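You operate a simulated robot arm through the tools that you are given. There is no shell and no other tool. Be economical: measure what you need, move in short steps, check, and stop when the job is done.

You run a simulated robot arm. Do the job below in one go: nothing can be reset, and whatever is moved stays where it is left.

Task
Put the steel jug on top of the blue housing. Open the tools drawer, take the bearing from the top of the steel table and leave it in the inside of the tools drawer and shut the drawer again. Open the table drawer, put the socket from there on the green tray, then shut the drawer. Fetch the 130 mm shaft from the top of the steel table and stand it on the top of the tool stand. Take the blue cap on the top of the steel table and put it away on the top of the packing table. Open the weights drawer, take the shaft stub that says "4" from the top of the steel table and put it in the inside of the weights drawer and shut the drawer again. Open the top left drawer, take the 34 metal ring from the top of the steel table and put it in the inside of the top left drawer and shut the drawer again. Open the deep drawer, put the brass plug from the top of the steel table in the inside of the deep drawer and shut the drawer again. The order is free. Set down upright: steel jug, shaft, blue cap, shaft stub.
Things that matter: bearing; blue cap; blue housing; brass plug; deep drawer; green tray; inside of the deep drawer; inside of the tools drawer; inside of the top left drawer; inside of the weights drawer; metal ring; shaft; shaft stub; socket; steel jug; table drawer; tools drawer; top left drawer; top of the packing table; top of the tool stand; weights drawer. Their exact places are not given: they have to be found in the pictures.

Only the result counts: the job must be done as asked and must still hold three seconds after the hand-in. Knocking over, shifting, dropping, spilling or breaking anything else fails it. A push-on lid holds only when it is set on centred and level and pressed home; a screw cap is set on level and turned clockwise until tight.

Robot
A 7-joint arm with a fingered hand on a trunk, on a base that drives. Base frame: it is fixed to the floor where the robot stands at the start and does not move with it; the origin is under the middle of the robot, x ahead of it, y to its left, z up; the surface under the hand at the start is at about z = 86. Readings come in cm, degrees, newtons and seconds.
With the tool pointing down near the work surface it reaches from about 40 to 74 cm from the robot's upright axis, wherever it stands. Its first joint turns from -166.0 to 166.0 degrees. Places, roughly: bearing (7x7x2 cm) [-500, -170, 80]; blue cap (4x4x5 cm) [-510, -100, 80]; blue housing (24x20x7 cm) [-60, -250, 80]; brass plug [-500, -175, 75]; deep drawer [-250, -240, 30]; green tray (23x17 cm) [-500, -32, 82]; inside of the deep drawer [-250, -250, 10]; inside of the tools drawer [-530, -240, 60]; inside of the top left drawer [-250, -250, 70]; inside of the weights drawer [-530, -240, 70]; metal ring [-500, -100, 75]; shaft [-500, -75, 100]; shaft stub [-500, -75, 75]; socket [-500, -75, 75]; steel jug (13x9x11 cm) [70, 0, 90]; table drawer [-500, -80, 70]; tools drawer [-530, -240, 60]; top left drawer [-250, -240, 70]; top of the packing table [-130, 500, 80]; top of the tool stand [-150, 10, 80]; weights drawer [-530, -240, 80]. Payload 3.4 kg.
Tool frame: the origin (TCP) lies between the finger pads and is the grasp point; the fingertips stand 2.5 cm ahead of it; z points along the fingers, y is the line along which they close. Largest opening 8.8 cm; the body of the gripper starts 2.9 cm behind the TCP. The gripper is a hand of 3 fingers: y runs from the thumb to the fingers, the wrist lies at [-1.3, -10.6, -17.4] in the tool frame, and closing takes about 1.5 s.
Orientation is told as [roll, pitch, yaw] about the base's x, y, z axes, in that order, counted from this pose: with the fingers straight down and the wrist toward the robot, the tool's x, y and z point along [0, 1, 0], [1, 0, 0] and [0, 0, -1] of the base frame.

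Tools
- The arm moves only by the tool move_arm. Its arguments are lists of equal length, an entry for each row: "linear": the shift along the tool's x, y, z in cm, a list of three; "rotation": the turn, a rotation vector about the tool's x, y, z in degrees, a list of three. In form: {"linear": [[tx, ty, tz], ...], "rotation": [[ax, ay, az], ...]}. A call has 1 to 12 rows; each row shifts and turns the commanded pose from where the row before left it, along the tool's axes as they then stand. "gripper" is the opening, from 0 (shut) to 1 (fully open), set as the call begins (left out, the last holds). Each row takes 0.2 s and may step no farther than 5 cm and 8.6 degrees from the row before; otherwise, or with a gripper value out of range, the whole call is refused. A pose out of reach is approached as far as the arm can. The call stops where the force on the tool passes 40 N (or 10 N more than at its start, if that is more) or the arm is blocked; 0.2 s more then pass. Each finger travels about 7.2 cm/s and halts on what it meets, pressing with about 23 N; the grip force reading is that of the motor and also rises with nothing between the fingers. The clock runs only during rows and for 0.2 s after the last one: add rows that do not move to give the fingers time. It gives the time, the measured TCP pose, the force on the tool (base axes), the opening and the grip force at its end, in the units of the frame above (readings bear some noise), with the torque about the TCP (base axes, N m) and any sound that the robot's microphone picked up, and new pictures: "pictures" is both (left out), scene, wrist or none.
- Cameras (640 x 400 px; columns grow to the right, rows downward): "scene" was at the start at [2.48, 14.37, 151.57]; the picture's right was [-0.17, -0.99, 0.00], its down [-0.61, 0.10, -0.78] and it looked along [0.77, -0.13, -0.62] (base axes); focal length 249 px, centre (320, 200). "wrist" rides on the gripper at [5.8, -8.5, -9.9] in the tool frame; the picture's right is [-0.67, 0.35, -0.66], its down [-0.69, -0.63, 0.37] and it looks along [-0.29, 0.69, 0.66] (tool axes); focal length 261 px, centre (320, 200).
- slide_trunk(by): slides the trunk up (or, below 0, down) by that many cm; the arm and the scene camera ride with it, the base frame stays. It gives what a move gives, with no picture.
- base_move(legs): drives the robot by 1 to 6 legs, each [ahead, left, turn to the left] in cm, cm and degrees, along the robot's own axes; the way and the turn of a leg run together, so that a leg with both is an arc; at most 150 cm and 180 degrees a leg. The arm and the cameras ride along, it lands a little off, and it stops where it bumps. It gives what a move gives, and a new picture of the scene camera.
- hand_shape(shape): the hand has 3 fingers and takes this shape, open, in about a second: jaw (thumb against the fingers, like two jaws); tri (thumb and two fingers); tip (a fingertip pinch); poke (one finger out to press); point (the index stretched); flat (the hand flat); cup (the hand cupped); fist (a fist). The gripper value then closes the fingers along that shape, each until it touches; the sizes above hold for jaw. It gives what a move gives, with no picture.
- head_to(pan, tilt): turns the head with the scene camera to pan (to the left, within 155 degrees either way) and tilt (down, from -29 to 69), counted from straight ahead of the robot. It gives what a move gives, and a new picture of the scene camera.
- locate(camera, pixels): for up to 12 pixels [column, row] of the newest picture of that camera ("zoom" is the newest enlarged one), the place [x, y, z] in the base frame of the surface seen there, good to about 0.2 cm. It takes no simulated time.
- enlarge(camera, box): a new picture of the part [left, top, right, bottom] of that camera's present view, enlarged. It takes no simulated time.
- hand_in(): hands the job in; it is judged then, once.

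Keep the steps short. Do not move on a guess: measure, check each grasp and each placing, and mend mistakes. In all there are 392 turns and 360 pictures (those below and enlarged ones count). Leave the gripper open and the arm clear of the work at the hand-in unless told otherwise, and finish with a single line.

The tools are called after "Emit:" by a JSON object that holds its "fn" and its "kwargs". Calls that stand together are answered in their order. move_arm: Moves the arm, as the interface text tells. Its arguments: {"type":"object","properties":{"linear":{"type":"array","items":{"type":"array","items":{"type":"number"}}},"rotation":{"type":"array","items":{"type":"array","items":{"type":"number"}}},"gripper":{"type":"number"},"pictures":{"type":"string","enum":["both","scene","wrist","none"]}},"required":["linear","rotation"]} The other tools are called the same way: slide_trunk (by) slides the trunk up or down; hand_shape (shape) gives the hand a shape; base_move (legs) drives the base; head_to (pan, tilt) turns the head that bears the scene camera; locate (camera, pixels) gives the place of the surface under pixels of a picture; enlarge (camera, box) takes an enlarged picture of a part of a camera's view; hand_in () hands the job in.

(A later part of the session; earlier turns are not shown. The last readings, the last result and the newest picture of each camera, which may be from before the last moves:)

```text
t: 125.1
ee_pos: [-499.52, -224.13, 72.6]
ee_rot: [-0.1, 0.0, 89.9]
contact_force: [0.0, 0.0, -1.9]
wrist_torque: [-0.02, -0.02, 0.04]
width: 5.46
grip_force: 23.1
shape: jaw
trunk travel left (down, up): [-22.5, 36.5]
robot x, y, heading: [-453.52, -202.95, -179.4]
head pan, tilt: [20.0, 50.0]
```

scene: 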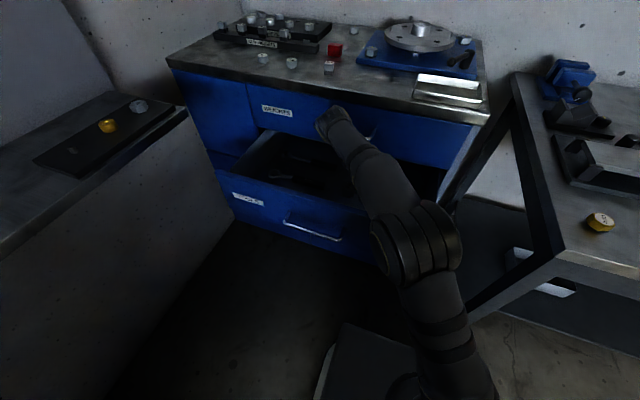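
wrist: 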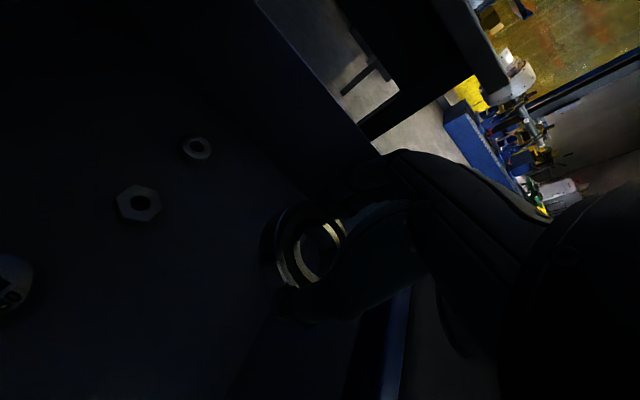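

Clear. Trunk down 10 more, then the last bit with the arm.

Emit:
{"fn": "slide_trunk", "kwargs": {"by": -10}}

Emit:
{"fn": "move_arm", "kwargs": {"linear": [[0, 0, 1], [0, 0, 0.7], [0, 0, 0.4], [0, 0, 0.2], [0, 0, 0.2], [0, 0, 0]], "rotation": [[0, 0, 0], [0, 0, 0], [0, 0, 0], [0, 0, 0], [0, 0, 0], [0, 0, 0]], "pictures": "none"}}

```text
t: 126.4
ee_pos: [-499.57, -224.05, 62.56]
ee_rot: [-0.1, 0.0, 89.9]
contact_force: [-0.8, -0.2, -1.8]
wrist_torque: [0.01, 0.01, -0.01]
width: 5.45
grip_force: 22.4
shape: jaw
trunk travel left (down, up): [-12.5, 46.5]
robot x, y, heading: [-453.44, -202.64, -179.5]
head pan, tilt: [20.0, 50.0]
```

```text
t: 127.8
ee_pos: [-499.5, -224.13, 60.21]
ee_rot: [0.0, 0.0, 89.9]
contact_force: [0.2, -0.2, -2.6]
wrist_torque: [0.0, 0.02, 0.0]
width: 5.44
grip_force: 23.4
shape: jaw
trunk travel left (down, up): [-12.5, 46.5]
robot x, y, heading: [-453.19, -203.09, -179.6]
head pan, tilt: [20.0, 50.0]
```

Emit:
{"fn": "move_arm", "kwargs": {"linear": [[0, 0, 0.2], [0, 0, 0.2], [0, 0, 0]], "rotation": [[0, 0, 0], [0, 0, 0], [0, 0, 0]], "pictures": "none"}}

```text
t: 128.6
ee_pos: [-499.57, -224.19, 59.8]
ee_rot: [0.0, 0.0, 90.0]
contact_force: [-0.8, 1.6, 7.4]
wrist_torque: [0.4, 0.0, 0.03]
width: 5.45
grip_force: 22.1
shape: jaw
trunk travel left (down, up): [-12.5, 46.5]
robot x, y, heading: [-453.81, -203.22, -179.3]
head pan, tilt: [20.0, 50.0]
```

The bearing touches the drawer floor. Open and rise.

Emit:
{"fn": "move_arm", "kwargs": {"linear": [[0, 0, 0], [0, 0, 0], [0, 0, 0], [0, 0, 0], [0, 0, 0], [0, 0, -1], [0, 0, -3], [0, 0, -4], [0, 0, -4], [0, 0, 0]], "rotation": [[0, 0, 0], [0, 0, 0], [0, 0, 0], [0, 0, 0], [0, 0, 0], [0, 0, 0], [0, 0, 0], [0, 0, 0], [0, 0, 0], [0, 0, 0]], "gripper": 0.85, "pictures": "wrist"}}

Emit:
{"fn": "slide_trunk", "kwargs": {"by": 34}}

```text
t: 130.8
ee_pos: [-499.34, -224.0, 71.67]
ee_rot: [0.0, -0.1, 89.9]
contact_force: [-0.9, 0.9, -0.3]
wrist_torque: [0.06, -0.01, 0.01]
width: 7.49
grip_force: 0.1
shape: jaw
trunk travel left (down, up): [-12.5, 46.5]
robot x, y, heading: [-453.44, -203.03, -179.4]
head pan, tilt: [20.0, 50.0]
```

wrist: 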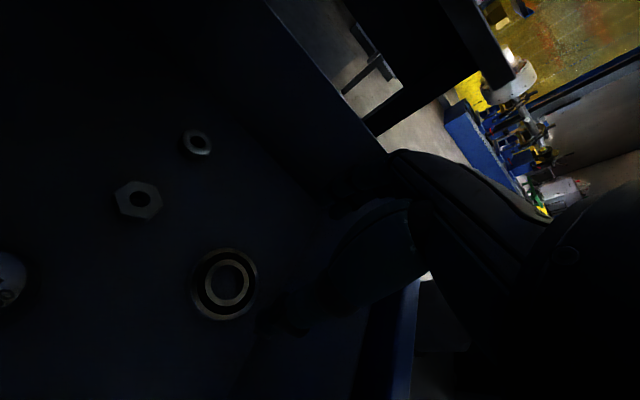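

```text
t: 134.1
ee_pos: [-499.34, -224.07, 105.71]
ee_rot: [0.1, -0.1, 89.9]
contact_force: [1.0, 0.3, 0.0]
wrist_torque: [-0.02, 0.04, 0.02]
width: 7.47
grip_force: 0.1
shape: jaw
trunk travel left (down, up): [-46.5, 12.5]
robot x, y, heading: [-453.41, -202.77, -179.4]
head pan, tilt: [20.0, 50.0]
```

The bearing lies in the drawer. To shut it I re-take the handle: turn hand back, pitch, and return to the earlier approach pose.

Emit:
{"fn": "move_arm", "kwargs": {"linear": [[0, 0, 0], [0, 0, 0], [0, 0, 0], [0, 0, 0], [0, 0, 0], [0, 0, 0], [0, 0, 0], [0, 0, 0], [0, 0, 0], [0, 0, 0], [0, 0, 0]], "rotation": [[0, 0, -8.2], [0, 0, -8.2], [0, 0, -8.2], [0, 0, -8.2], [0, 0, -8.2], [0, 0, -8.2], [0, 0, -8.2], [0, 0, -8.2], [0, 0, -8.2], [0, 0, -8.2], [0, 0, -8.5]], "gripper": 0.5, "pictures": "none"}}

Emit:
{"fn": "move_arm", "kwargs": {"linear": [[4, -1, 0], [4, -3, 0], [3.4, -3.5, 0], [0, -4, 0], [0, -4, 0], [0, -2.5, 0], [0, 0, 0], [0, 0, 0], [0, 0, 0], [0, 0, 0], [0, 0, 0], [0, 0, 0]], "rotation": [[0, 0, 0], [0, 0, 0], [0, 0, 0], [0, 0, 0], [0, 0, 0], [0, 0, 0], [-7.5, 0, 0], [-7.5, 0, 0], [-7.5, 0, 0], [-7.5, 0, 0], [-7.5, 0, 0], [-7.5, 0, 0]], "pictures": "none"}}

```text
t: 136.5
ee_pos: [-499.39, -224.04, 105.73]
ee_rot: [-0.1, 0.0, -179.5]
contact_force: [-0.7, -0.5, 0.2]
wrist_torque: [-0.01, 0.0, -0.01]
width: 4.46
grip_force: 0.2
shape: jaw
trunk travel left (down, up): [-46.5, 12.5]
robot x, y, heading: [-453.4, -202.78, -179.6]
head pan, tilt: [20.0, 50.0]
```

```text
t: 139.1
ee_pos: [-481.36, -235.26, 105.64]
ee_rot: [0.0, -45.1, -179.6]
contact_force: [-0.5, 0.3, 0.5]
wrist_torque: [-0.04, 0.01, 0.0]
width: 4.45
grip_force: 0.1
shape: jaw
trunk travel left (down, up): [-46.5, 12.5]
robot x, y, heading: [-453.32, -202.58, -179.3]
head pan, tilt: [20.0, 50.0]
```

Emit:
{"fn": "slide_trunk", "kwargs": {"by": -24}}

Emit:
{"fn": "move_arm", "kwargs": {"linear": [[0, -3, 3], [0, -3, 3], [0, -2, 3], [0, 0, 1], [0, 0, 0]], "rotation": [[0, 0, 0], [0, 0, 0], [0, 0, 0], [0, 0, 0], [0, 0, 0]], "pictures": "both"}}

```text
t: 141.6
ee_pos: [-481.4, -235.36, 81.63]
ee_rot: [0.1, -45.0, -179.7]
contact_force: [1.0, -0.3, 0.2]
wrist_torque: [-0.01, -0.02, 0.0]
width: 4.42
grip_force: 0.0
shape: jaw
trunk travel left (down, up): [-22.5, 36.5]
robot x, y, heading: [-453.54, -202.93, -179.4]
head pan, tilt: [20.0, 50.0]
```

```text
t: 142.8
ee_pos: [-482.69, -235.56, 69.03]
ee_rot: [0.1, -44.9, -179.6]
contact_force: [0.1, 0.2, 0.1]
wrist_torque: [0.02, -0.01, -0.02]
width: 4.45
grip_force: 0.0
shape: jaw
trunk travel left (down, up): [-22.5, 36.5]
robot x, y, heading: [-453.35, -203.08, -179.4]
head pan, tilt: [20.0, 50.0]
```

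scene: 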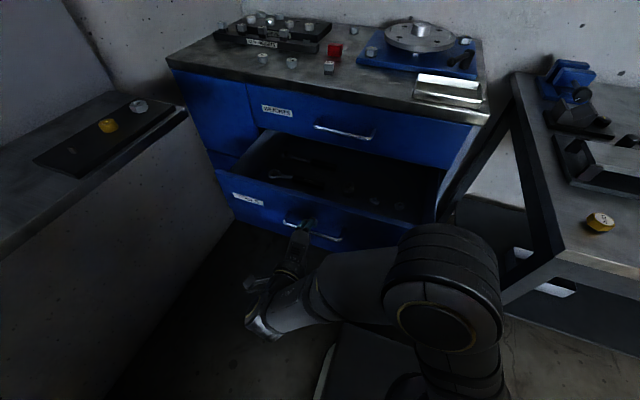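
wrist: 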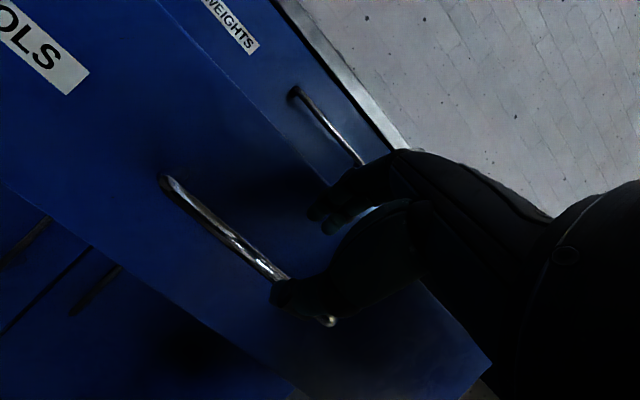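

Advance 5 along the fingers onto the bar and close.

Emit:
{"fn": "move_arm", "kwargs": {"linear": [[0, 0, 2], [0, 0, 2], [0, 0, 1.2], [0, 0, 0]], "rotation": [[0, 0, 0], [0, 0, 0], [0, 0, 0], [0, 0, 0]], "pictures": "none"}}

Emit:
{"fn": "move_arm", "kwargs": {"linear": [[0, 0, 0], [0, 0, 0], [0, 0, 0], [0, 0, 0], [0, 0, 0], [0, 0, 0]], "rotation": [[0, 0, 0], [0, 0, 0], [0, 0, 0], [0, 0, 0], [0, 0, 0], [0, 0, 0]], "gripper": 0, "pictures": "none"}}

Emit:
{"fn": "move_arm", "kwargs": {"linear": [[0, 1.5, 1.5], [0, 1.5, 1.5], [0, 1.5, 1.5], [0, 1.5, 1.5], [0, 1.5, 1.5], [0, 1.5, 1.5], [0, 1.5, 1.5], [0, 1.5, 1.5], [0, 1.5, 1.5], [0, 1.2, 1.2], [0, 0.8, 0.8], [0, 0, 0]], "rotation": [[0, 0, 0], [0, 0, 0], [0, 0, 0], [0, 0, 0], [0, 0, 0], [0, 0, 0], [0, 0, 0], [0, 0, 0], [0, 0, 0], [0, 0, 0], [0, 0, 0], [0, 0, 0]], "pictures": "scene"}}

```text
t: 143.8
ee_pos: [-486.49, -235.49, 65.41]
ee_rot: [-0.1, -45.0, -179.7]
contact_force: [-0.9, -0.1, -1.1]
wrist_torque: [0.01, 0.01, -0.01]
width: 4.44
grip_force: 0.1
shape: jaw
trunk travel left (down, up): [-22.5, 36.5]
robot x, y, heading: [-453.37, -202.27, -179.4]
head pan, tilt: [20.0, 50.0]
```

```text
t: 145.2
ee_pos: [-486.41, -235.44, 65.25]
ee_rot: [0.0, -45.0, -179.5]
contact_force: [-0.3, 0.3, -14.2]
wrist_torque: [0.03, -0.11, -0.03]
width: 0.39
grip_force: 23.1
shape: jaw
trunk travel left (down, up): [-22.5, 36.5]
robot x, y, heading: [-453.67, -203.43, -179.2]
head pan, tilt: [20.0, 50.0]
```

```text
t: 147.8
ee_pos: [-508.52, -235.48, 65.21]
ee_rot: [0.0, -44.9, -179.6]
contact_force: [-1.7, 3.2, -12.1]
wrist_torque: [0.0, -0.08, -0.05]
width: 0.43
grip_force: 22.9
shape: jaw
trunk travel left (down, up): [-22.5, 36.5]
robot x, y, heading: [-453.62, -202.98, -179.2]
head pan, tilt: [20.0, 50.0]
```

scene: 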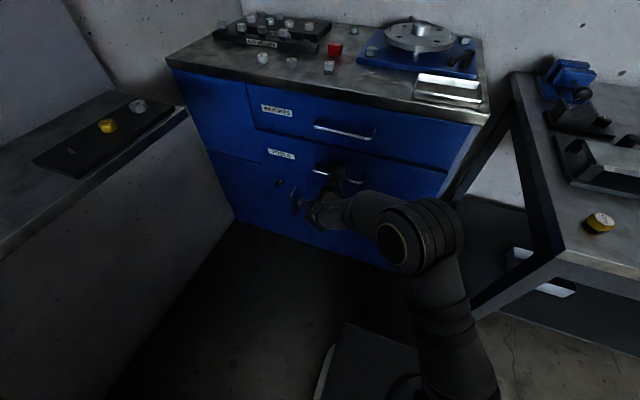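

Nearly shut; push a bit more until it meets the stop.

Emit:
{"fn": "move_arm", "kwargs": {"linear": [[0, 0.3, 0.3], [0, 0.3, 0.3], [0, 0.2, 0.2], [0, 0, 0]], "rotation": [[0, 0, 0], [0, 0, 0], [0, 0, 0], [0, 0, 0]], "pictures": "scene"}}

Emit:
{"fn": "locate", "kwargs": {"camera": "scene", "pixels": [[270, 145], [400, 180], [400, 150], [280, 120], [250, 165]]}}

```text
t: 148.8
ee_pos: [-509.64, -235.47, 65.13]
ee_rot: [-0.1, -44.9, -179.7]
contact_force: [-2.5, 2.1, -12.3]
wrist_torque: [0.0, -0.12, -0.02]
width: 0.42
grip_force: 23.3
shape: jaw
trunk travel left (down, up): [-22.5, 36.5]
robot x, y, heading: [-453.5, -203.01, -179.7]
head pan, tilt: [20.0, 50.0]
```

scene: 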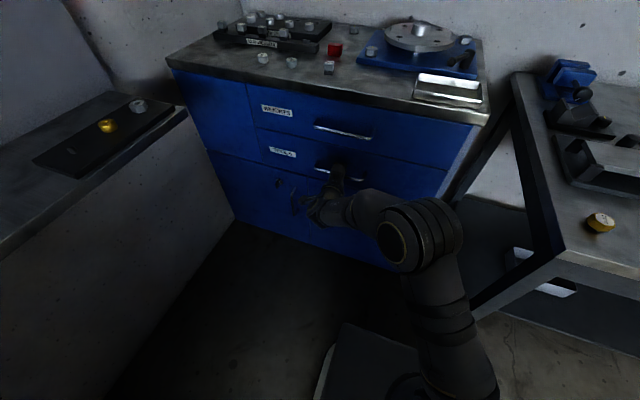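

```text
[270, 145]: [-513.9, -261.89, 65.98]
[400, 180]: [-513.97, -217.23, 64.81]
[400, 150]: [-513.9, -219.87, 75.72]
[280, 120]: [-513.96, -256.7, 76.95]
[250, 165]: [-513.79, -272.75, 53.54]
```

The tools drawer is flush. I release and move up to the weights handle.

Emit:
{"fn": "move_arm", "kwargs": {"linear": [[0, 0, 0], [0, 0, 0], [0, 0, 0], [0, 0, -3], [0, 0, -4], [0, 3.5, -3.5], [0, 3.5, -3.5], [0, 3.5, -3.5], [0, 0.2, -1], [0, 0, 0]], "rotation": [[0, 0, 0], [0, 0, 0], [0, 0, 0], [0, 0, 0], [0, 0, 0], [0, 0, 0], [0, 0, 0], [0, 0, 0], [0, 0, 0], [0, 0, 0]], "gripper": 0.5, "pictures": "both"}}

```text
t: 151.0
ee_pos: [-504.02, -235.33, 86.18]
ee_rot: [0.0, -45.0, -179.6]
contact_force: [-0.5, 0.3, 0.3]
wrist_torque: [0.04, -0.01, -0.03]
width: 4.38
grip_force: 0.2
shape: jaw
trunk travel left (down, up): [-22.5, 36.5]
robot x, y, heading: [-453.41, -202.79, -179.1]
head pan, tilt: [20.0, 50.0]
```

scene: 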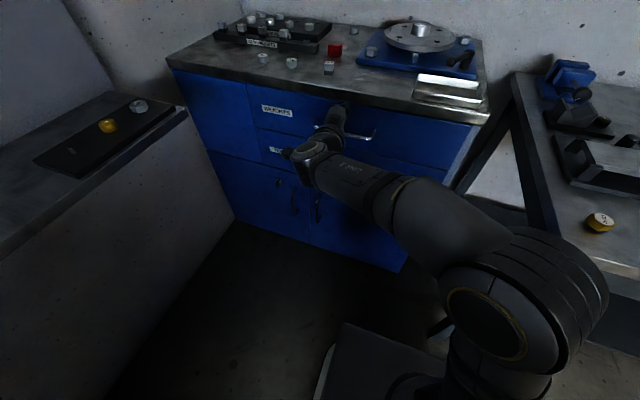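
wrist: 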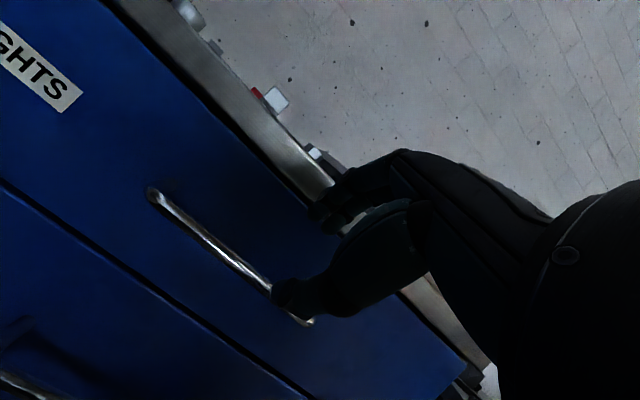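

I measure the bar and also the elbow relative to the table.

Emit:
{"fn": "locate", "kwargs": {"camera": "wrist", "pixels": [[180, 210], [215, 240], [250, 268], [325, 215]]}}

Emit:
{"fn": "locate", "kwargs": {"camera": "scene", "pixels": [[605, 290], [520, 235], [560, 250], [460, 330], [625, 250]]}}

```text
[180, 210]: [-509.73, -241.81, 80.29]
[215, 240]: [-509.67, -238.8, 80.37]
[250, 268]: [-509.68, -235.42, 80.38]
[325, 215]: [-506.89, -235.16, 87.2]
```

```text
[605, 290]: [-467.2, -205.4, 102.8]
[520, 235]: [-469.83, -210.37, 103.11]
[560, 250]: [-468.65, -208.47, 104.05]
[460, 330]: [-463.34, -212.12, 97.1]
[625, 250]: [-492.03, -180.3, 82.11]
```

Emit:
{"fn": "move_arm", "kwargs": {"linear": [[0, -0.15, 2], [0, 0, 2], [0, 0, 2], [0, 0, 1.4], [0, 0, 0]], "rotation": [[0, 0, 0], [0, 0, 0], [0, 0, 0], [0, 0, 0], [0, 0, 0]], "pictures": "none"}}

Emit:
{"fn": "move_arm", "kwargs": {"linear": [[0, 0, 0], [0, 0, 0], [0, 0, 0], [0, 0, 0], [0, 0, 0], [0, 0, 0]], "rotation": [[0, 0, 0], [0, 0, 0], [0, 0, 0], [0, 0, 0], [0, 0, 0], [0, 0, 0]], "gripper": 0, "pictures": "none"}}

Emit:
{"fn": "move_arm", "kwargs": {"linear": [[0, -1, -1], [0, -1.2, -1.2], [0, -1.5, -1.5], [0, -1.5, -1.5], [0, -1.5, -1.5], [0, -1.5, -1.5], [0, -1.5, -1.5], [0, -1.5, -1.5], [0, -1.5, -1.5], [0, -1.5, -1.5], [0, -1.5, -1.5], [0, 0, 0]], "rotation": [[0, 0, 0], [0, 0, 0], [0, 0, 0], [0, 0, 0], [0, 0, 0], [0, 0, 0], [0, 0, 0], [0, 0, 0], [0, 0, 0], [0, 0, 0], [0, 0, 0], [0, 0, 0]], "pictures": "scene"}}

```text
t: 152.2
ee_pos: [-509.25, -235.34, 80.48]
ee_rot: [0.0, -44.9, -179.6]
contact_force: [-0.1, -1.1, -0.2]
wrist_torque: [0.0, 0.0, 0.02]
width: 4.38
grip_force: 0.1
shape: jaw
trunk travel left (down, up): [-22.5, 36.5]
robot x, y, heading: [-453.75, -202.97, -179.3]
head pan, tilt: [20.0, 50.0]
```

```text
t: 153.6
ee_pos: [-509.23, -235.41, 80.33]
ee_rot: [-0.1, -44.8, -179.6]
contact_force: [-3.9, 2.2, -11.7]
wrist_torque: [-0.03, -0.06, -0.02]
width: 0.31
grip_force: 22.5
shape: jaw
trunk travel left (down, up): [-22.5, 36.5]
robot x, y, heading: [-453.33, -203.34, -179.3]
head pan, tilt: [20.0, 50.0]
```

```text
t: 156.2
ee_pos: [-486.83, -235.53, 80.67]
ee_rot: [-0.1, -44.9, -179.4]
contact_force: [1.6, 2.4, -23.3]
wrist_torque: [-0.02, -0.14, -0.06]
width: 0.29
grip_force: 23.2
shape: jaw
trunk travel left (down, up): [-22.5, 36.5]
robot x, y, heading: [-453.58, -203.01, -179.3]
head pan, tilt: [20.0, 50.0]
```

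scene: 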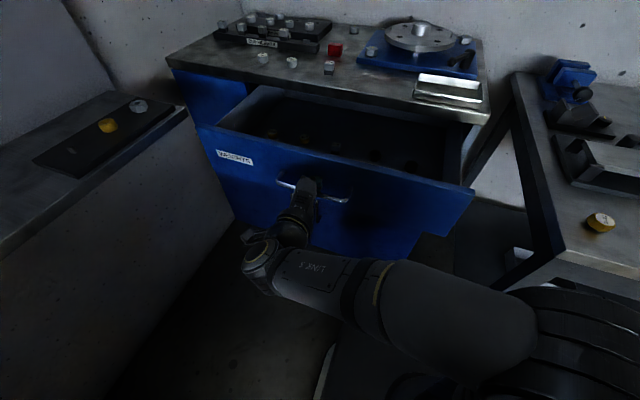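

Weights drawer open 22 cm. Release, retreat up, raise trunk.

Emit:
{"fn": "move_arm", "kwargs": {"linear": [[0, 0, 0], [0, 0, 0], [0, 0, 0], [0, 0, -2], [0, 0, -3], [0, 2, -4], [0, 3, -3], [0, 3, -3]], "rotation": [[0, 0, 0], [0, 0, 0], [0, 0, 0], [0, 0, 0], [0, 0, 0], [0, 0, 0], [0, 0, 0], [0, 0, 0]], "gripper": 0.5, "pictures": "none"}}

Emit:
{"fn": "slide_trunk", "kwargs": {"by": 24}}

Emit:
{"fn": "move_arm", "kwargs": {"linear": [[0, 0, 0], [0, 0, 0], [0, 0, 0], [0, 0, 0], [0, 0, 0], [0, 0, 0], [0, 5, 0], [0, 5, 0], [0, 5, 0]], "rotation": [[7.5, 0, 0], [7.5, 0, 0], [7.5, 0, 0], [7.5, 0, 0], [7.5, 0, 0], [7.5, 0, 0], [0, 0, 0], [0, 0, 0], [0, 0, 0]], "pictures": "both"}}

```text
t: 158.0
ee_pos: [-481.91, -235.27, 97.29]
ee_rot: [0.0, -45.1, -179.5]
contact_force: [-0.5, 0.0, -0.1]
wrist_torque: [0.0, 0.0, 0.07]
width: 4.39
grip_force: 0.1
shape: jaw
trunk travel left (down, up): [-22.5, 36.5]
robot x, y, heading: [-453.46, -203.09, -179.3]
head pan, tilt: [20.0, 50.0]
```

```text
t: 160.5
ee_pos: [-481.93, -235.24, 121.22]
ee_rot: [0.0, -45.0, -179.5]
contact_force: [0.0, 0.6, -0.6]
wrist_torque: [0.0, 0.0, -0.03]
width: 4.35
grip_force: 0.0
shape: jaw
trunk travel left (down, up): [-46.5, 12.5]
robot x, y, heading: [-453.58, -202.77, -179.2]
head pan, tilt: [20.0, 50.0]
```

```text
t: 162.5
ee_pos: [-496.95, -235.53, 121.07]
ee_rot: [-0.1, 0.0, -179.6]
contact_force: [-0.4, 1.3, -0.3]
wrist_torque: [0.02, 0.02, 0.03]
width: 4.34
grip_force: 0.1
shape: jaw
trunk travel left (down, up): [-46.5, 12.5]
robot x, y, heading: [-453.28, -202.86, -179.5]
head pan, tilt: [20.0, 50.0]
```

scene: 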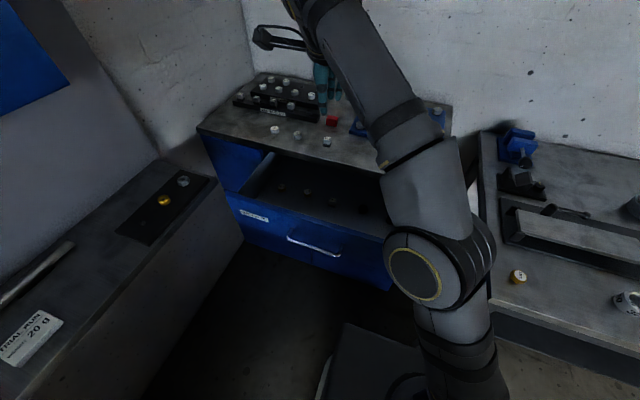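
wrist: 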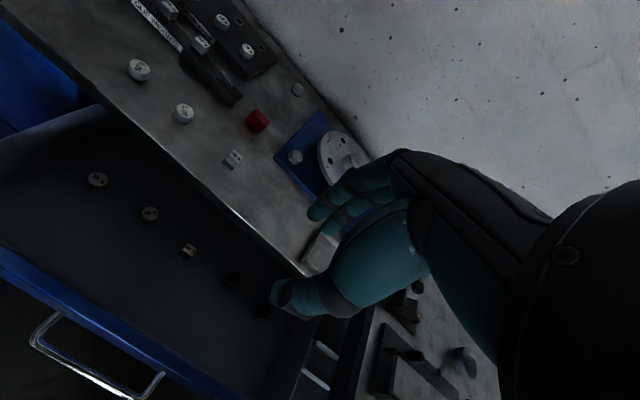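

I map the drawer: weights row and free floor.

Emit:
{"fn": "locate", "kwargs": {"camera": "wrist", "pixels": [[97, 180], [150, 213], [188, 250], [232, 282], [263, 312], [120, 260], [200, 320], [60, 215], [20, 260], [260, 370]]}}

```text
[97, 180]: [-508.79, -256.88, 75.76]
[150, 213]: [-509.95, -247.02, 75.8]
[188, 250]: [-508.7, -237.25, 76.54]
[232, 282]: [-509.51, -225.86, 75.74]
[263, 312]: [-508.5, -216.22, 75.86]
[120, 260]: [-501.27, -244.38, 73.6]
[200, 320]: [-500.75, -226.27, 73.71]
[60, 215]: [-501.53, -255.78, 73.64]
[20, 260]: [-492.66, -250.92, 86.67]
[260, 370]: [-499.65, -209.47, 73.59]
```

Drawer floor z 73.6, free front band at x≈−500. Now drive right to the stubs.

Emit:
{"fn": "base_move", "kwargs": {"legs": [[0, -90, 0]]}}

Emit:
{"fn": "head_to", "kwargs": {"pan": -10, "tilt": 45}}

```text
t: 167.3
ee_pos: [-497.52, -144.48, 121.28]
ee_rot: [0.1, 0.0, 179.5]
contact_force: [0.1, 0.6, 0.5]
wrist_torque: [0.0, 0.0, 0.0]
width: 4.37
grip_force: 0.1
shape: jaw
trunk travel left (down, up): [-46.5, 12.5]
robot x, y, heading: [-453.42, -112.66, 179.7]
head pan, tilt: [20.0, 50.0]
```

scene: 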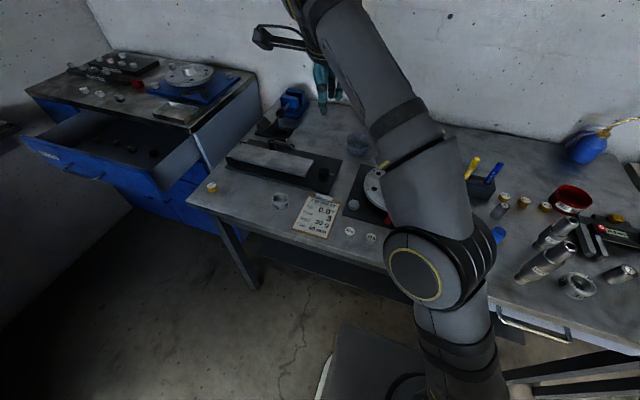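

```text
t: 168.2
ee_pos: [-497.42, -144.48, 121.22]
ee_rot: [0.0, 0.0, 179.5]
contact_force: [0.8, -0.3, 0.4]
wrist_torque: [0.03, -0.02, 0.02]
width: 4.39
grip_force: 0.0
shape: jaw
trunk travel left (down, up): [-46.5, 12.5]
robot x, y, heading: [-453.79, -112.85, 179.6]
head pan, tilt: [-10.0, 45.0]
```

scene: 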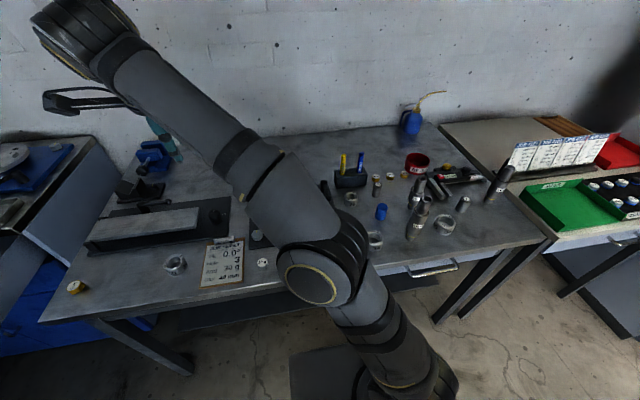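

Emit:
{"fn": "enlarge", "kwargs": {"camera": "scene", "box": [330, 140, 530, 260]}}

```text
3.20 times, centred on (430, 200) of scene
```

zoom: 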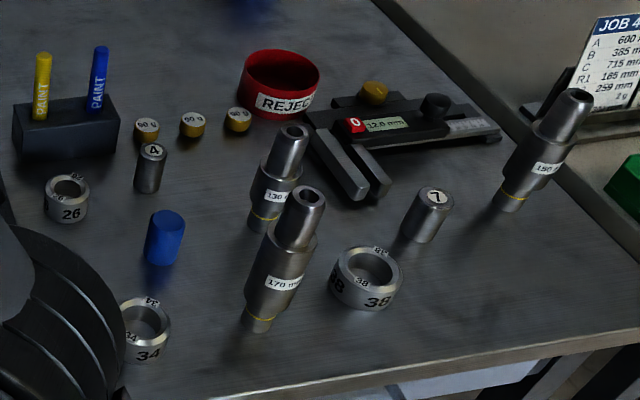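

Now clear: stub "4", 130 shaft, blue cap, ring 34. I measure them.

Emit:
{"fn": "locate", "kwargs": {"camera": "zoom", "pixels": [[152, 151], [150, 185], [137, 170], [163, 170], [165, 215], [163, 262], [146, 310], [145, 350], [292, 133], [265, 225], [147, 128], [70, 190]]}}

```text
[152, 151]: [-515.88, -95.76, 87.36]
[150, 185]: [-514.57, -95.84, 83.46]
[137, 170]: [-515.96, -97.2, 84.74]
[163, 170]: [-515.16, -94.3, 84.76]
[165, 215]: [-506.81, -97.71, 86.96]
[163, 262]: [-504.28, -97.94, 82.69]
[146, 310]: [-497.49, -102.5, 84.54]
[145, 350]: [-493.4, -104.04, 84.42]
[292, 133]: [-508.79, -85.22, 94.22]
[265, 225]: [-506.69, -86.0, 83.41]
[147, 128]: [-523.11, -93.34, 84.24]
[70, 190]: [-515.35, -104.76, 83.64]
```

Stub "4": centre (−515.9,−95.8), top z 87.4, ⌀3. I drive a bit closer, then position the hand above it.

Emit:
{"fn": "base_move", "kwargs": {"legs": [[10, -8, 0]]}}

Emit:
{"fn": "move_arm", "kwargs": {"linear": [[-5, 0, 0], [-5, 0, 0], [-5, 0, 0], [-5, 0, 0], [-5, 0, 0], [-5, 0, 0], [-5, 0, 0], [0, 0, 0]], "rotation": [[0, 0, 0], [0, 0, 0], [0, 0, 0], [0, 0, 0], [0, 0, 0], [0, 0, 0], [0, 0, 0], [0, 0, 0]], "gripper": 0.6}}

```text
t: 169.5
ee_pos: [-507.8, -136.34, 121.22]
ee_rot: [0.0, 0.0, 179.5]
contact_force: [0.1, 0.7, -0.6]
wrist_torque: [0.0, -0.01, 0.02]
width: 4.36
grip_force: 0.1
shape: jaw
trunk travel left (down, up): [-46.5, 12.5]
robot x, y, heading: [-463.97, -104.2, 179.9]
head pan, tilt: [-10.0, 45.0]
```

scene: 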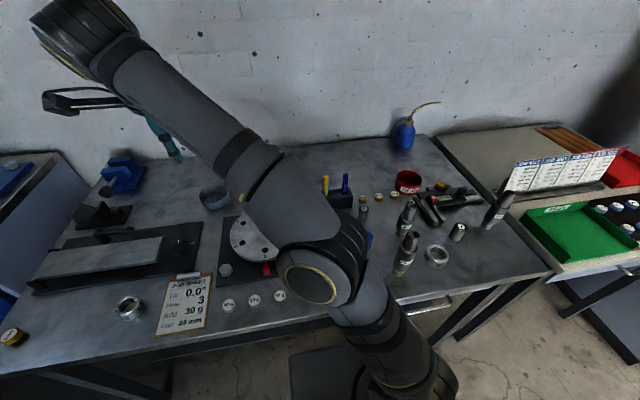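

```text
t: 171.3
ee_pos: [-507.34, -101.13, 121.3]
ee_rot: [0.0, 0.0, 179.5]
contact_force: [0.1, -0.3, 0.3]
wrist_torque: [-0.01, -0.04, -0.02]
width: 5.22
grip_force: 0.1
shape: jaw
trunk travel left (down, up): [-46.5, 12.5]
robot x, y, heading: [-464.03, -104.39, 179.9]
head pan, tilt: [-10.0, 45.0]
```

scene: 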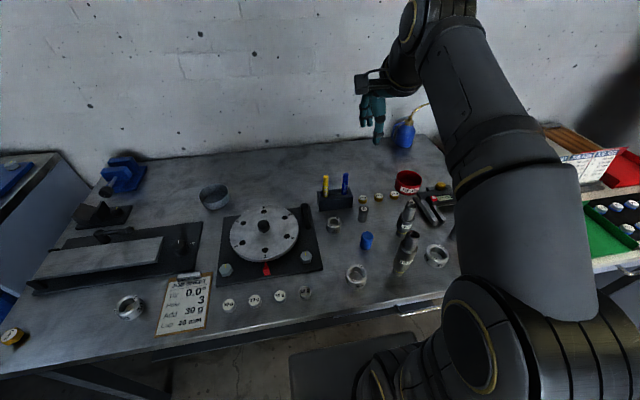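
wrist: 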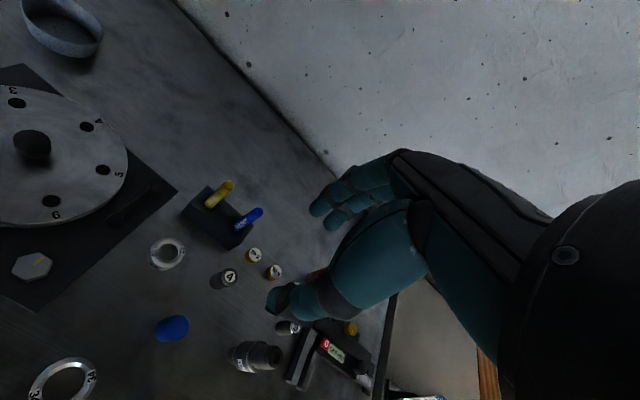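

I refine stub 4 and its neighbours.

Emit:
{"fn": "locate", "kwargs": {"camera": "wrist", "pixels": [[231, 276], [254, 255], [274, 272], [172, 322], [167, 254], [225, 235]]}}

Emit:
{"fn": "enlarge", "kwargs": {"camera": "scene", "box": [310, 165, 470, 285]}}

```text
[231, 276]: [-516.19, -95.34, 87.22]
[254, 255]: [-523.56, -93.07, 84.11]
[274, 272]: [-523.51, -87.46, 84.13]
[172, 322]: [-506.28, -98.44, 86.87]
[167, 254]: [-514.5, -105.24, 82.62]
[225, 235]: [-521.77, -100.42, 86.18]
```

```text
3.33 times, centred on (390, 225) of scene
```

zoom: 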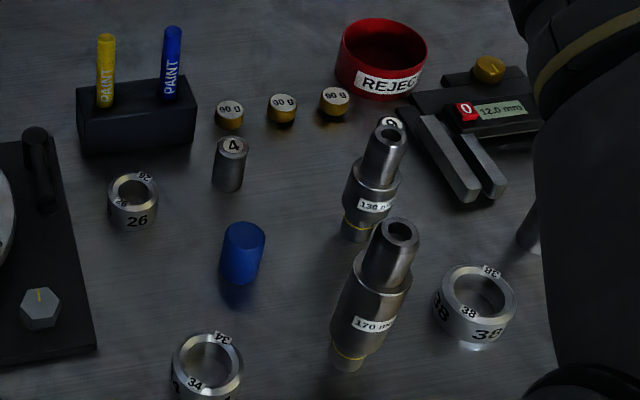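

Stub at (−515.95,−95.6). Move over it and down to z≈93 to check.

Emit:
{"fn": "move_arm", "kwargs": {"linear": [[-3, 4.0, 0], [-2.5, 4.0, 0], [0, 0.6, 4], [0, 0, 5], [0, 0, 5], [0, 0, 5], [0, 0, 5], [0, 0, 4], [0, 0, 0]], "rotation": [[0, 0, 0], [0, 0, 0], [0, 0, 0], [0, 0, 0], [0, 0, 0], [0, 0, 0], [0, 0, 0], [0, 0, 0], [0, 0, 0]]}}

```text
t: 173.3
ee_pos: [-515.98, -95.56, 93.05]
ee_rot: [0.1, 0.0, 179.5]
contact_force: [0.8, 0.4, -0.1]
wrist_torque: [-0.01, 0.01, 0.02]
width: 5.26
grip_force: 0.0
shape: jaw
trunk travel left (down, up): [-46.5, 12.5]
robot x, y, heading: [-464.18, -104.78, 179.5]
head pan, tilt: [-10.0, 45.0]
```

scene: 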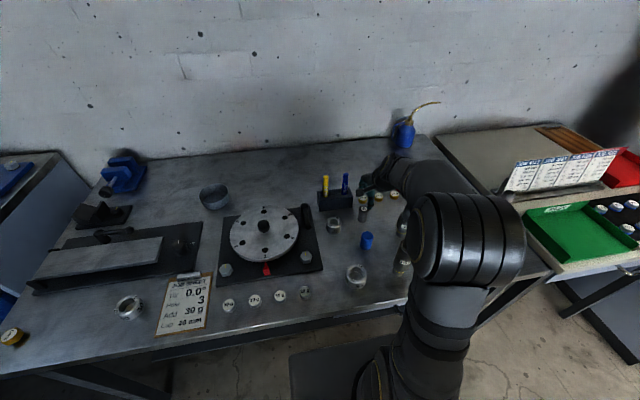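
wrist: 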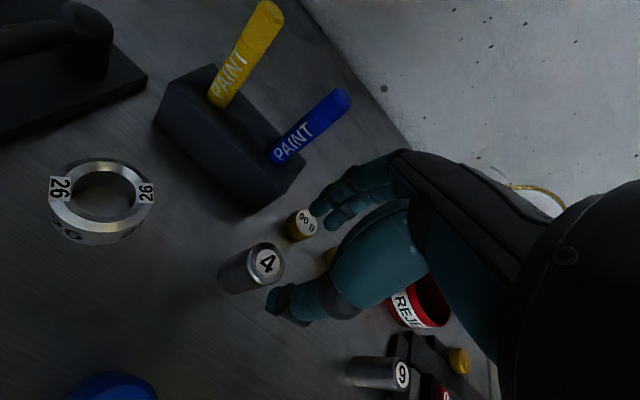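

The forearm might come near the 170 shaft; I check heights.

Emit:
{"fn": "locate", "kwargs": {"camera": "scene", "pixels": [[375, 180], [390, 165], [405, 225], [412, 200], [425, 250], [430, 175], [470, 200], [404, 262]]}}

Emit:
{"fn": "enlarge", "kwargs": {"camera": "scene", "box": [340, 150, 500, 290]}}

```text
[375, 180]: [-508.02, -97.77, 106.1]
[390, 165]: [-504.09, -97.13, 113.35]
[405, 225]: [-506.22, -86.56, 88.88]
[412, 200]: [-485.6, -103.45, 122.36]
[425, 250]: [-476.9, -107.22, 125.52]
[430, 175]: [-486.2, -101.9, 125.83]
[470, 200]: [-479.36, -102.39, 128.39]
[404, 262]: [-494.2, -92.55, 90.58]
```

```text
2.86 times, centred on (420, 220) of scene
```

zoom: 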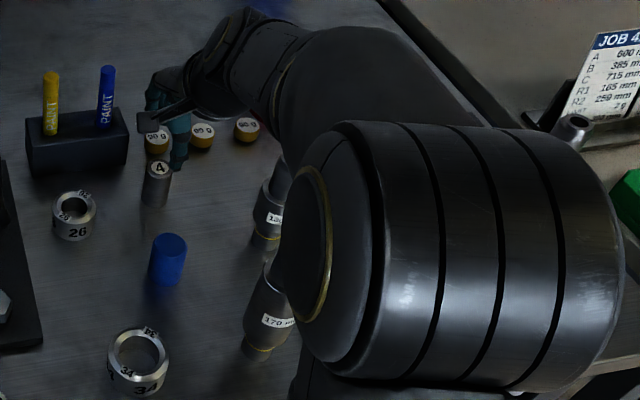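

Elbow is ~12 cm beside the shaft; fine. Lower to z 86 and close.

Emit:
{"fn": "move_arm", "kwargs": {"linear": [[0, 0, 3], [0, 0, 2.5], [0, 0, 1.5], [0, 0, 0]], "rotation": [[0, 0, 0], [0, 0, 0], [0, 0, 0], [0, 0, 0]], "pictures": "wrist"}}

Emit:
{"fn": "move_arm", "kwargs": {"linear": [[0, 0, 0], [0, 0, 0], [0, 0, 0], [0, 0, 0], [0, 0, 0], [0, 0, 0]], "rotation": [[0, 0, 0], [0, 0, 0], [0, 0, 0], [0, 0, 0], [0, 0, 0], [0, 0, 0]], "gripper": 0, "pictures": "wrist"}}

```text
t: 174.3
ee_pos: [-515.88, -95.6, 86.05]
ee_rot: [0.0, 0.0, 179.4]
contact_force: [0.5, -0.7, 0.5]
wrist_torque: [-0.02, 0.02, 0.01]
width: 5.28
grip_force: 0.0
shape: jaw
trunk travel left (down, up): [-46.5, 12.5]
robot x, y, heading: [-463.97, -104.69, 179.6]
head pan, tilt: [-10.0, 45.0]
```

wrist: 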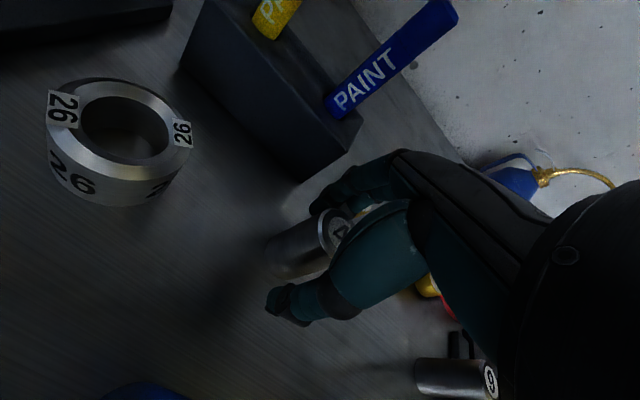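

```text
t: 175.7
ee_pos: [-515.9, -95.61, 86.12]
ee_rot: [0.0, 0.0, 179.5]
contact_force: [0.2, 0.2, -0.5]
wrist_torque: [0.01, -0.01, 0.01]
width: 2.33
grip_force: 23.2
shape: jaw
trunk travel left (down, up): [-46.5, 12.5]
robot x, y, heading: [-464.1, -104.52, 179.6]
head pan, tilt: [-10.0, 45.0]
```

wrist: 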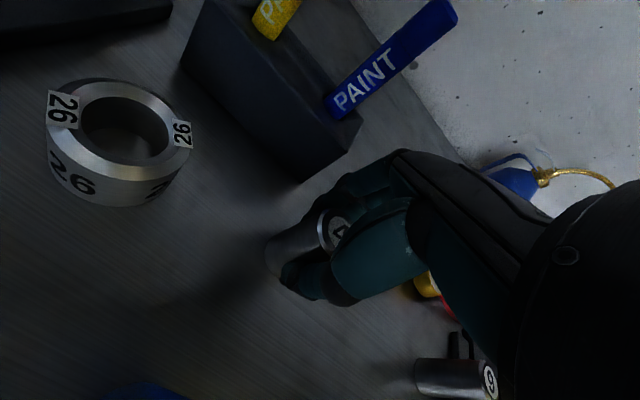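

Gripped (2.3 cm). Lift straight up and check.

Emit:
{"fn": "move_arm", "kwargs": {"linear": [[0, 0, -1], [0, 0, -3], [0, 0, -5], [0, 0, -5], [0, 0, -5], [0, 0, -5], [0, 0, -5], [0, 0, -4]], "rotation": [[0, 0, 0], [0, 0, 0], [0, 0, 0], [0, 0, 0], [0, 0, 0], [0, 0, 0], [0, 0, 0], [0, 0, 0]], "pictures": "wrist"}}

```text
t: 177.5
ee_pos: [-515.9, -95.49, 119.1]
ee_rot: [0.0, 0.1, 179.5]
contact_force: [-0.6, -0.5, -2.5]
wrist_torque: [-0.02, 0.01, 0.01]
width: 2.3
grip_force: 23.1
shape: jaw
trunk travel left (down, up): [-46.5, 12.5]
robot x, y, heading: [-464.03, -104.19, 179.8]
head pan, tilt: [-10.0, 45.0]
```

wrist: 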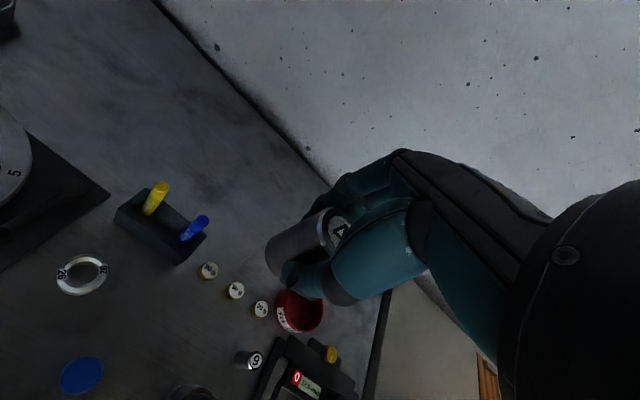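

Held. Back 12, left 110 to the open drawer.

Emit:
{"fn": "base_move", "kwargs": {"legs": [[-12, 0, 0], [0, 110, 0]]}}

Emit:
{"fn": "head_to", "kwargs": {"pan": 15, "tilt": 50}}

```text
t: 184.1
ee_pos: [-504.64, -207.66, 119.07]
ee_rot: [0.0, 0.0, 179.3]
contact_force: [-0.1, -0.3, -3.0]
wrist_torque: [-0.02, -0.02, 0.01]
width: 2.3
grip_force: 23.4
shape: jaw
trunk travel left (down, up): [-46.5, 12.5]
robot x, y, heading: [-452.76, -216.79, 179.2]
head pan, tilt: [-10.0, 45.0]
```

scene: 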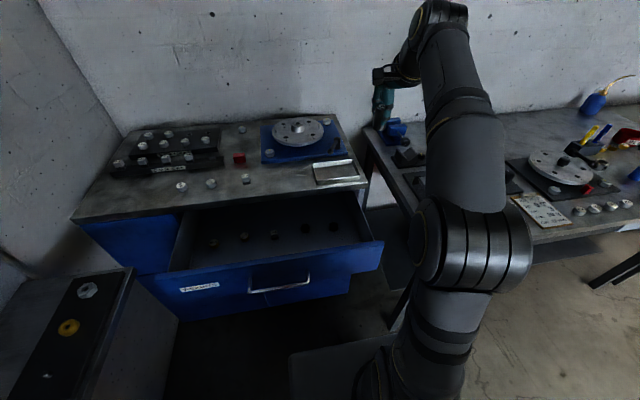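

```text
t: 185.0
ee_pos: [-504.65, -207.76, 119.12]
ee_rot: [0.0, 0.0, 179.3]
contact_force: [-0.1, 0.0, -3.3]
wrist_torque: [-0.01, 0.02, 0.0]
width: 2.32
grip_force: 23.3
shape: jaw
trunk travel left (down, up): [-46.5, 12.5]
robot x, y, heading: [-452.45, -216.55, 179.6]
head pan, tilt: [15.0, 50.0]
```

scene: 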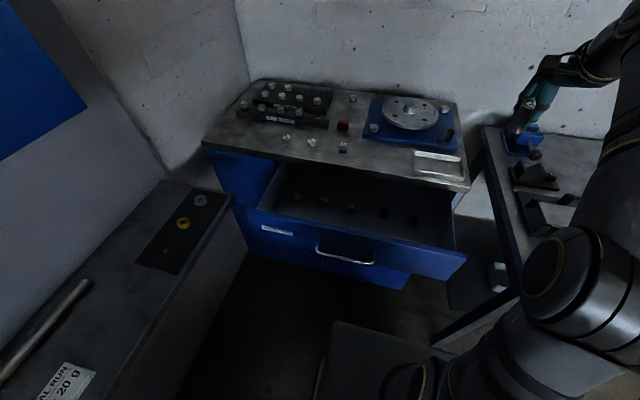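

Move over the free front spot (−499.5,−231) and down with the arm 15.

Emit:
{"fn": "move_arm", "kwargs": {"linear": [[4.5, -1.3, 0], [4.7, -1.3, 0], [4.7, -1.3, 0], [4.7, -1.2, 0], [4.7, 0, 0], [0, 0, 5], [0, 0, 5], [0, 0, 5], [0, 0, 0]], "rotation": [[0, 0, 0], [0, 0, 0], [0, 0, 0], [0, 0, 0], [0, 0, 0], [0, 0, 0], [0, 0, 0], [0, 0, 0], [0, 0, 0]]}}

```text
t: 187.0
ee_pos: [-500.07, -231.3, 103.9]
ee_rot: [0.1, 0.0, 179.3]
contact_force: [0.0, 0.3, -2.9]
wrist_torque: [0.01, 0.0, 0.01]
width: 2.29
grip_force: 22.5
shape: jaw
trunk travel left (down, up): [-46.5, 12.5]
robot x, y, heading: [-452.48, -216.5, 179.6]
head pan, tilt: [15.0, 50.0]
```

scene: 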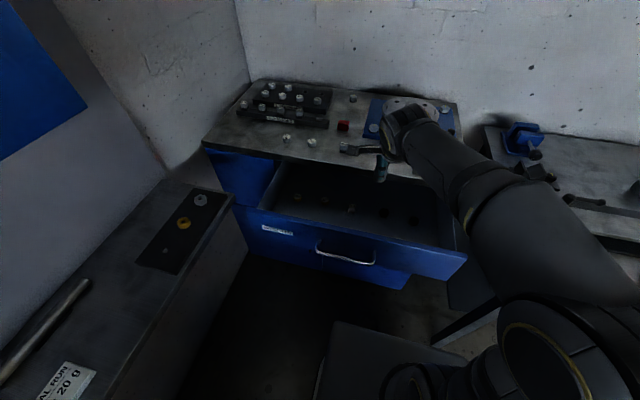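
wrist: 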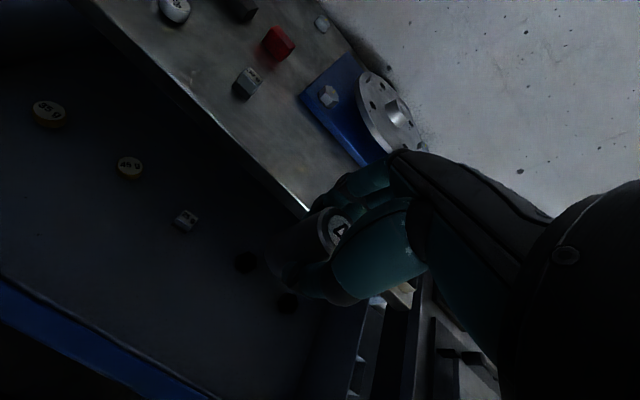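

I shift 2.5 cm farther in so the wrist camera stays clear of the panel, then lower the trunk 22.

Emit:
{"fn": "move_arm", "kwargs": {"linear": [[0, 2.4, 0], [0, 0, 0]], "rotation": [[0, 0, 0], [0, 0, 0]], "pictures": "none"}}

Emit:
{"fn": "slide_trunk", "kwargs": {"by": -22}}

Emit:
{"fn": "move_arm", "kwargs": {"linear": [[0, 0, 1], [0, 0, 0]], "rotation": [[0, 0, 0], [0, 0, 0]]}}

```text
t: 187.6
ee_pos: [-502.22, -231.37, 104.01]
ee_rot: [0.0, 0.0, 179.4]
contact_force: [-0.1, 0.2, -3.5]
wrist_torque: [-0.03, 0.0, 0.02]
width: 2.3
grip_force: 22.7
shape: jaw
trunk travel left (down, up): [-46.5, 12.5]
robot x, y, heading: [-452.62, -216.37, 179.7]
head pan, tilt: [15.0, 50.0]
```

```text
t: 189.9
ee_pos: [-502.35, -231.31, 82.01]
ee_rot: [-0.1, 0.0, 179.4]
contact_force: [0.5, 0.1, -2.4]
wrist_torque: [0.0, -0.02, -0.02]
width: 2.3
grip_force: 22.3
shape: jaw
trunk travel left (down, up): [-24.5, 34.5]
robot x, y, heading: [-452.39, -216.62, 179.4]
head pan, tilt: [15.0, 50.0]
```

```text
t: 190.5
ee_pos: [-502.34, -231.29, 81.11]
ee_rot: [0.0, 0.1, 179.4]
contact_force: [0.0, -1.1, -2.7]
wrist_torque: [-0.02, 0.0, 0.03]
width: 2.28
grip_force: 23.9
shape: jaw
trunk travel left (down, up): [-24.5, 34.5]
robot x, y, heading: [-452.79, -216.65, 180.0]
head pan, tilt: [15.0, 50.0]
```

scene: 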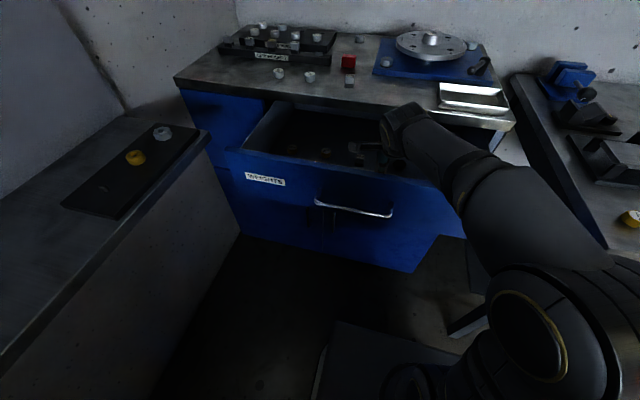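
wrist: 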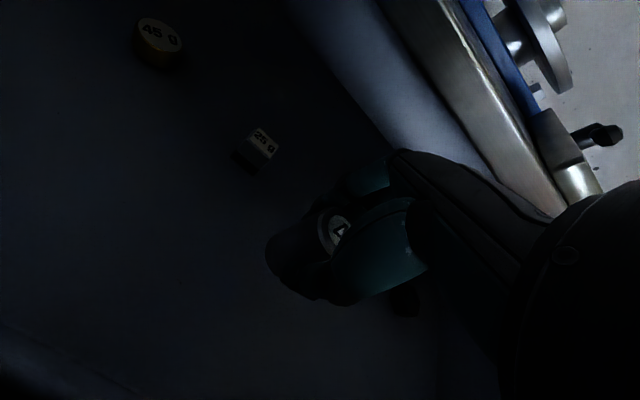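

Lower in small steps until it touches (expected TCP z≈77.7).

Emit:
{"fn": "move_arm", "kwargs": {"linear": [[0, 0, 1.2], [0, 0, 1.2], [0, 0, 0.5], [0, 0, 0.2], [0, 0, 0]], "rotation": [[0, 0, 0], [0, 0, 0], [0, 0, 0], [0, 0, 0], [0, 0, 0]], "pictures": "none"}}

Emit:
{"fn": "move_arm", "kwargs": {"linear": [[0, 0, 0.2], [0, 0, 0.15], [0, 0, 0]], "rotation": [[0, 0, 0], [0, 0, 0], [0, 0, 0]], "pictures": "none"}}

```text
t: 191.7
ee_pos: [-502.28, -231.3, 77.95]
ee_rot: [0.0, -0.1, 179.4]
contact_force: [-0.1, 0.0, -2.0]
wrist_torque: [0.0, -0.02, 0.03]
width: 2.29
grip_force: 22.9
shape: jaw
trunk travel left (down, up): [-24.5, 34.5]
robot x, y, heading: [-452.54, -216.7, 179.8]
head pan, tilt: [15.0, 50.0]
```

```text
t: 192.5
ee_pos: [-502.17, -231.34, 77.68]
ee_rot: [0.0, 0.0, 179.4]
contact_force: [-1.9, -1.0, 5.5]
wrist_torque: [-0.02, 0.06, 0.01]
width: 2.26
grip_force: 22.6
shape: jaw
trunk travel left (down, up): [-24.5, 34.5]
robot x, y, heading: [-452.49, -216.99, 179.8]
head pan, tilt: [15.0, 50.0]
```

Touching. Open moderately and rise.

Emit:
{"fn": "move_arm", "kwargs": {"linear": [[0, 0, 0], [0, 0, 0], [0, 0, 0], [0, 0, 0], [0, 0, -1], [0, 0, -2], [0, 0, -4], [0, 0, -4], [0, 0, -4], [0, 0, 0]], "rotation": [[0, 0, 0], [0, 0, 0], [0, 0, 0], [0, 0, 0], [0, 0, 0], [0, 0, 0], [0, 0, 0], [0, 0, 0], [0, 0, 0], [0, 0, 0]], "gripper": 0.5, "pictures": "wrist"}}

Emit:
{"fn": "enlarge", "kwargs": {"camera": "wrist", "box": [100, 180, 340, 330]}}

```text
t: 194.7
ee_pos: [-502.26, -231.23, 92.57]
ee_rot: [0.1, 0.0, 179.4]
contact_force: [-0.1, 0.3, -0.3]
wrist_torque: [-0.02, 0.0, -0.02]
width: 4.4
grip_force: 0.0
shape: jaw
trunk travel left (down, up): [-24.5, 34.5]
robot x, y, heading: [-452.39, -216.97, 179.4]
head pan, tilt: [15.0, 50.0]
```

wrist: 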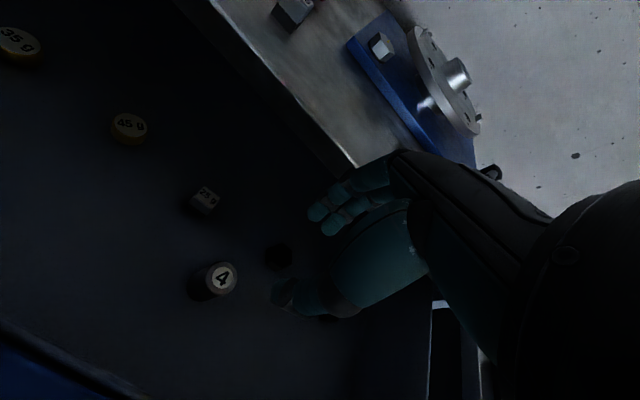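

```text
2.67 times, centred on (220, 255) of wrist
```

zoom: 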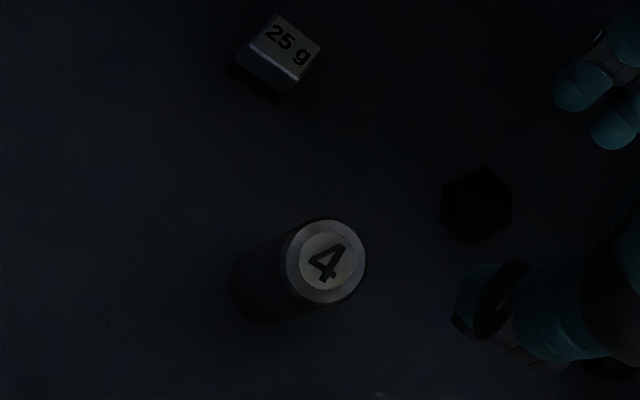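

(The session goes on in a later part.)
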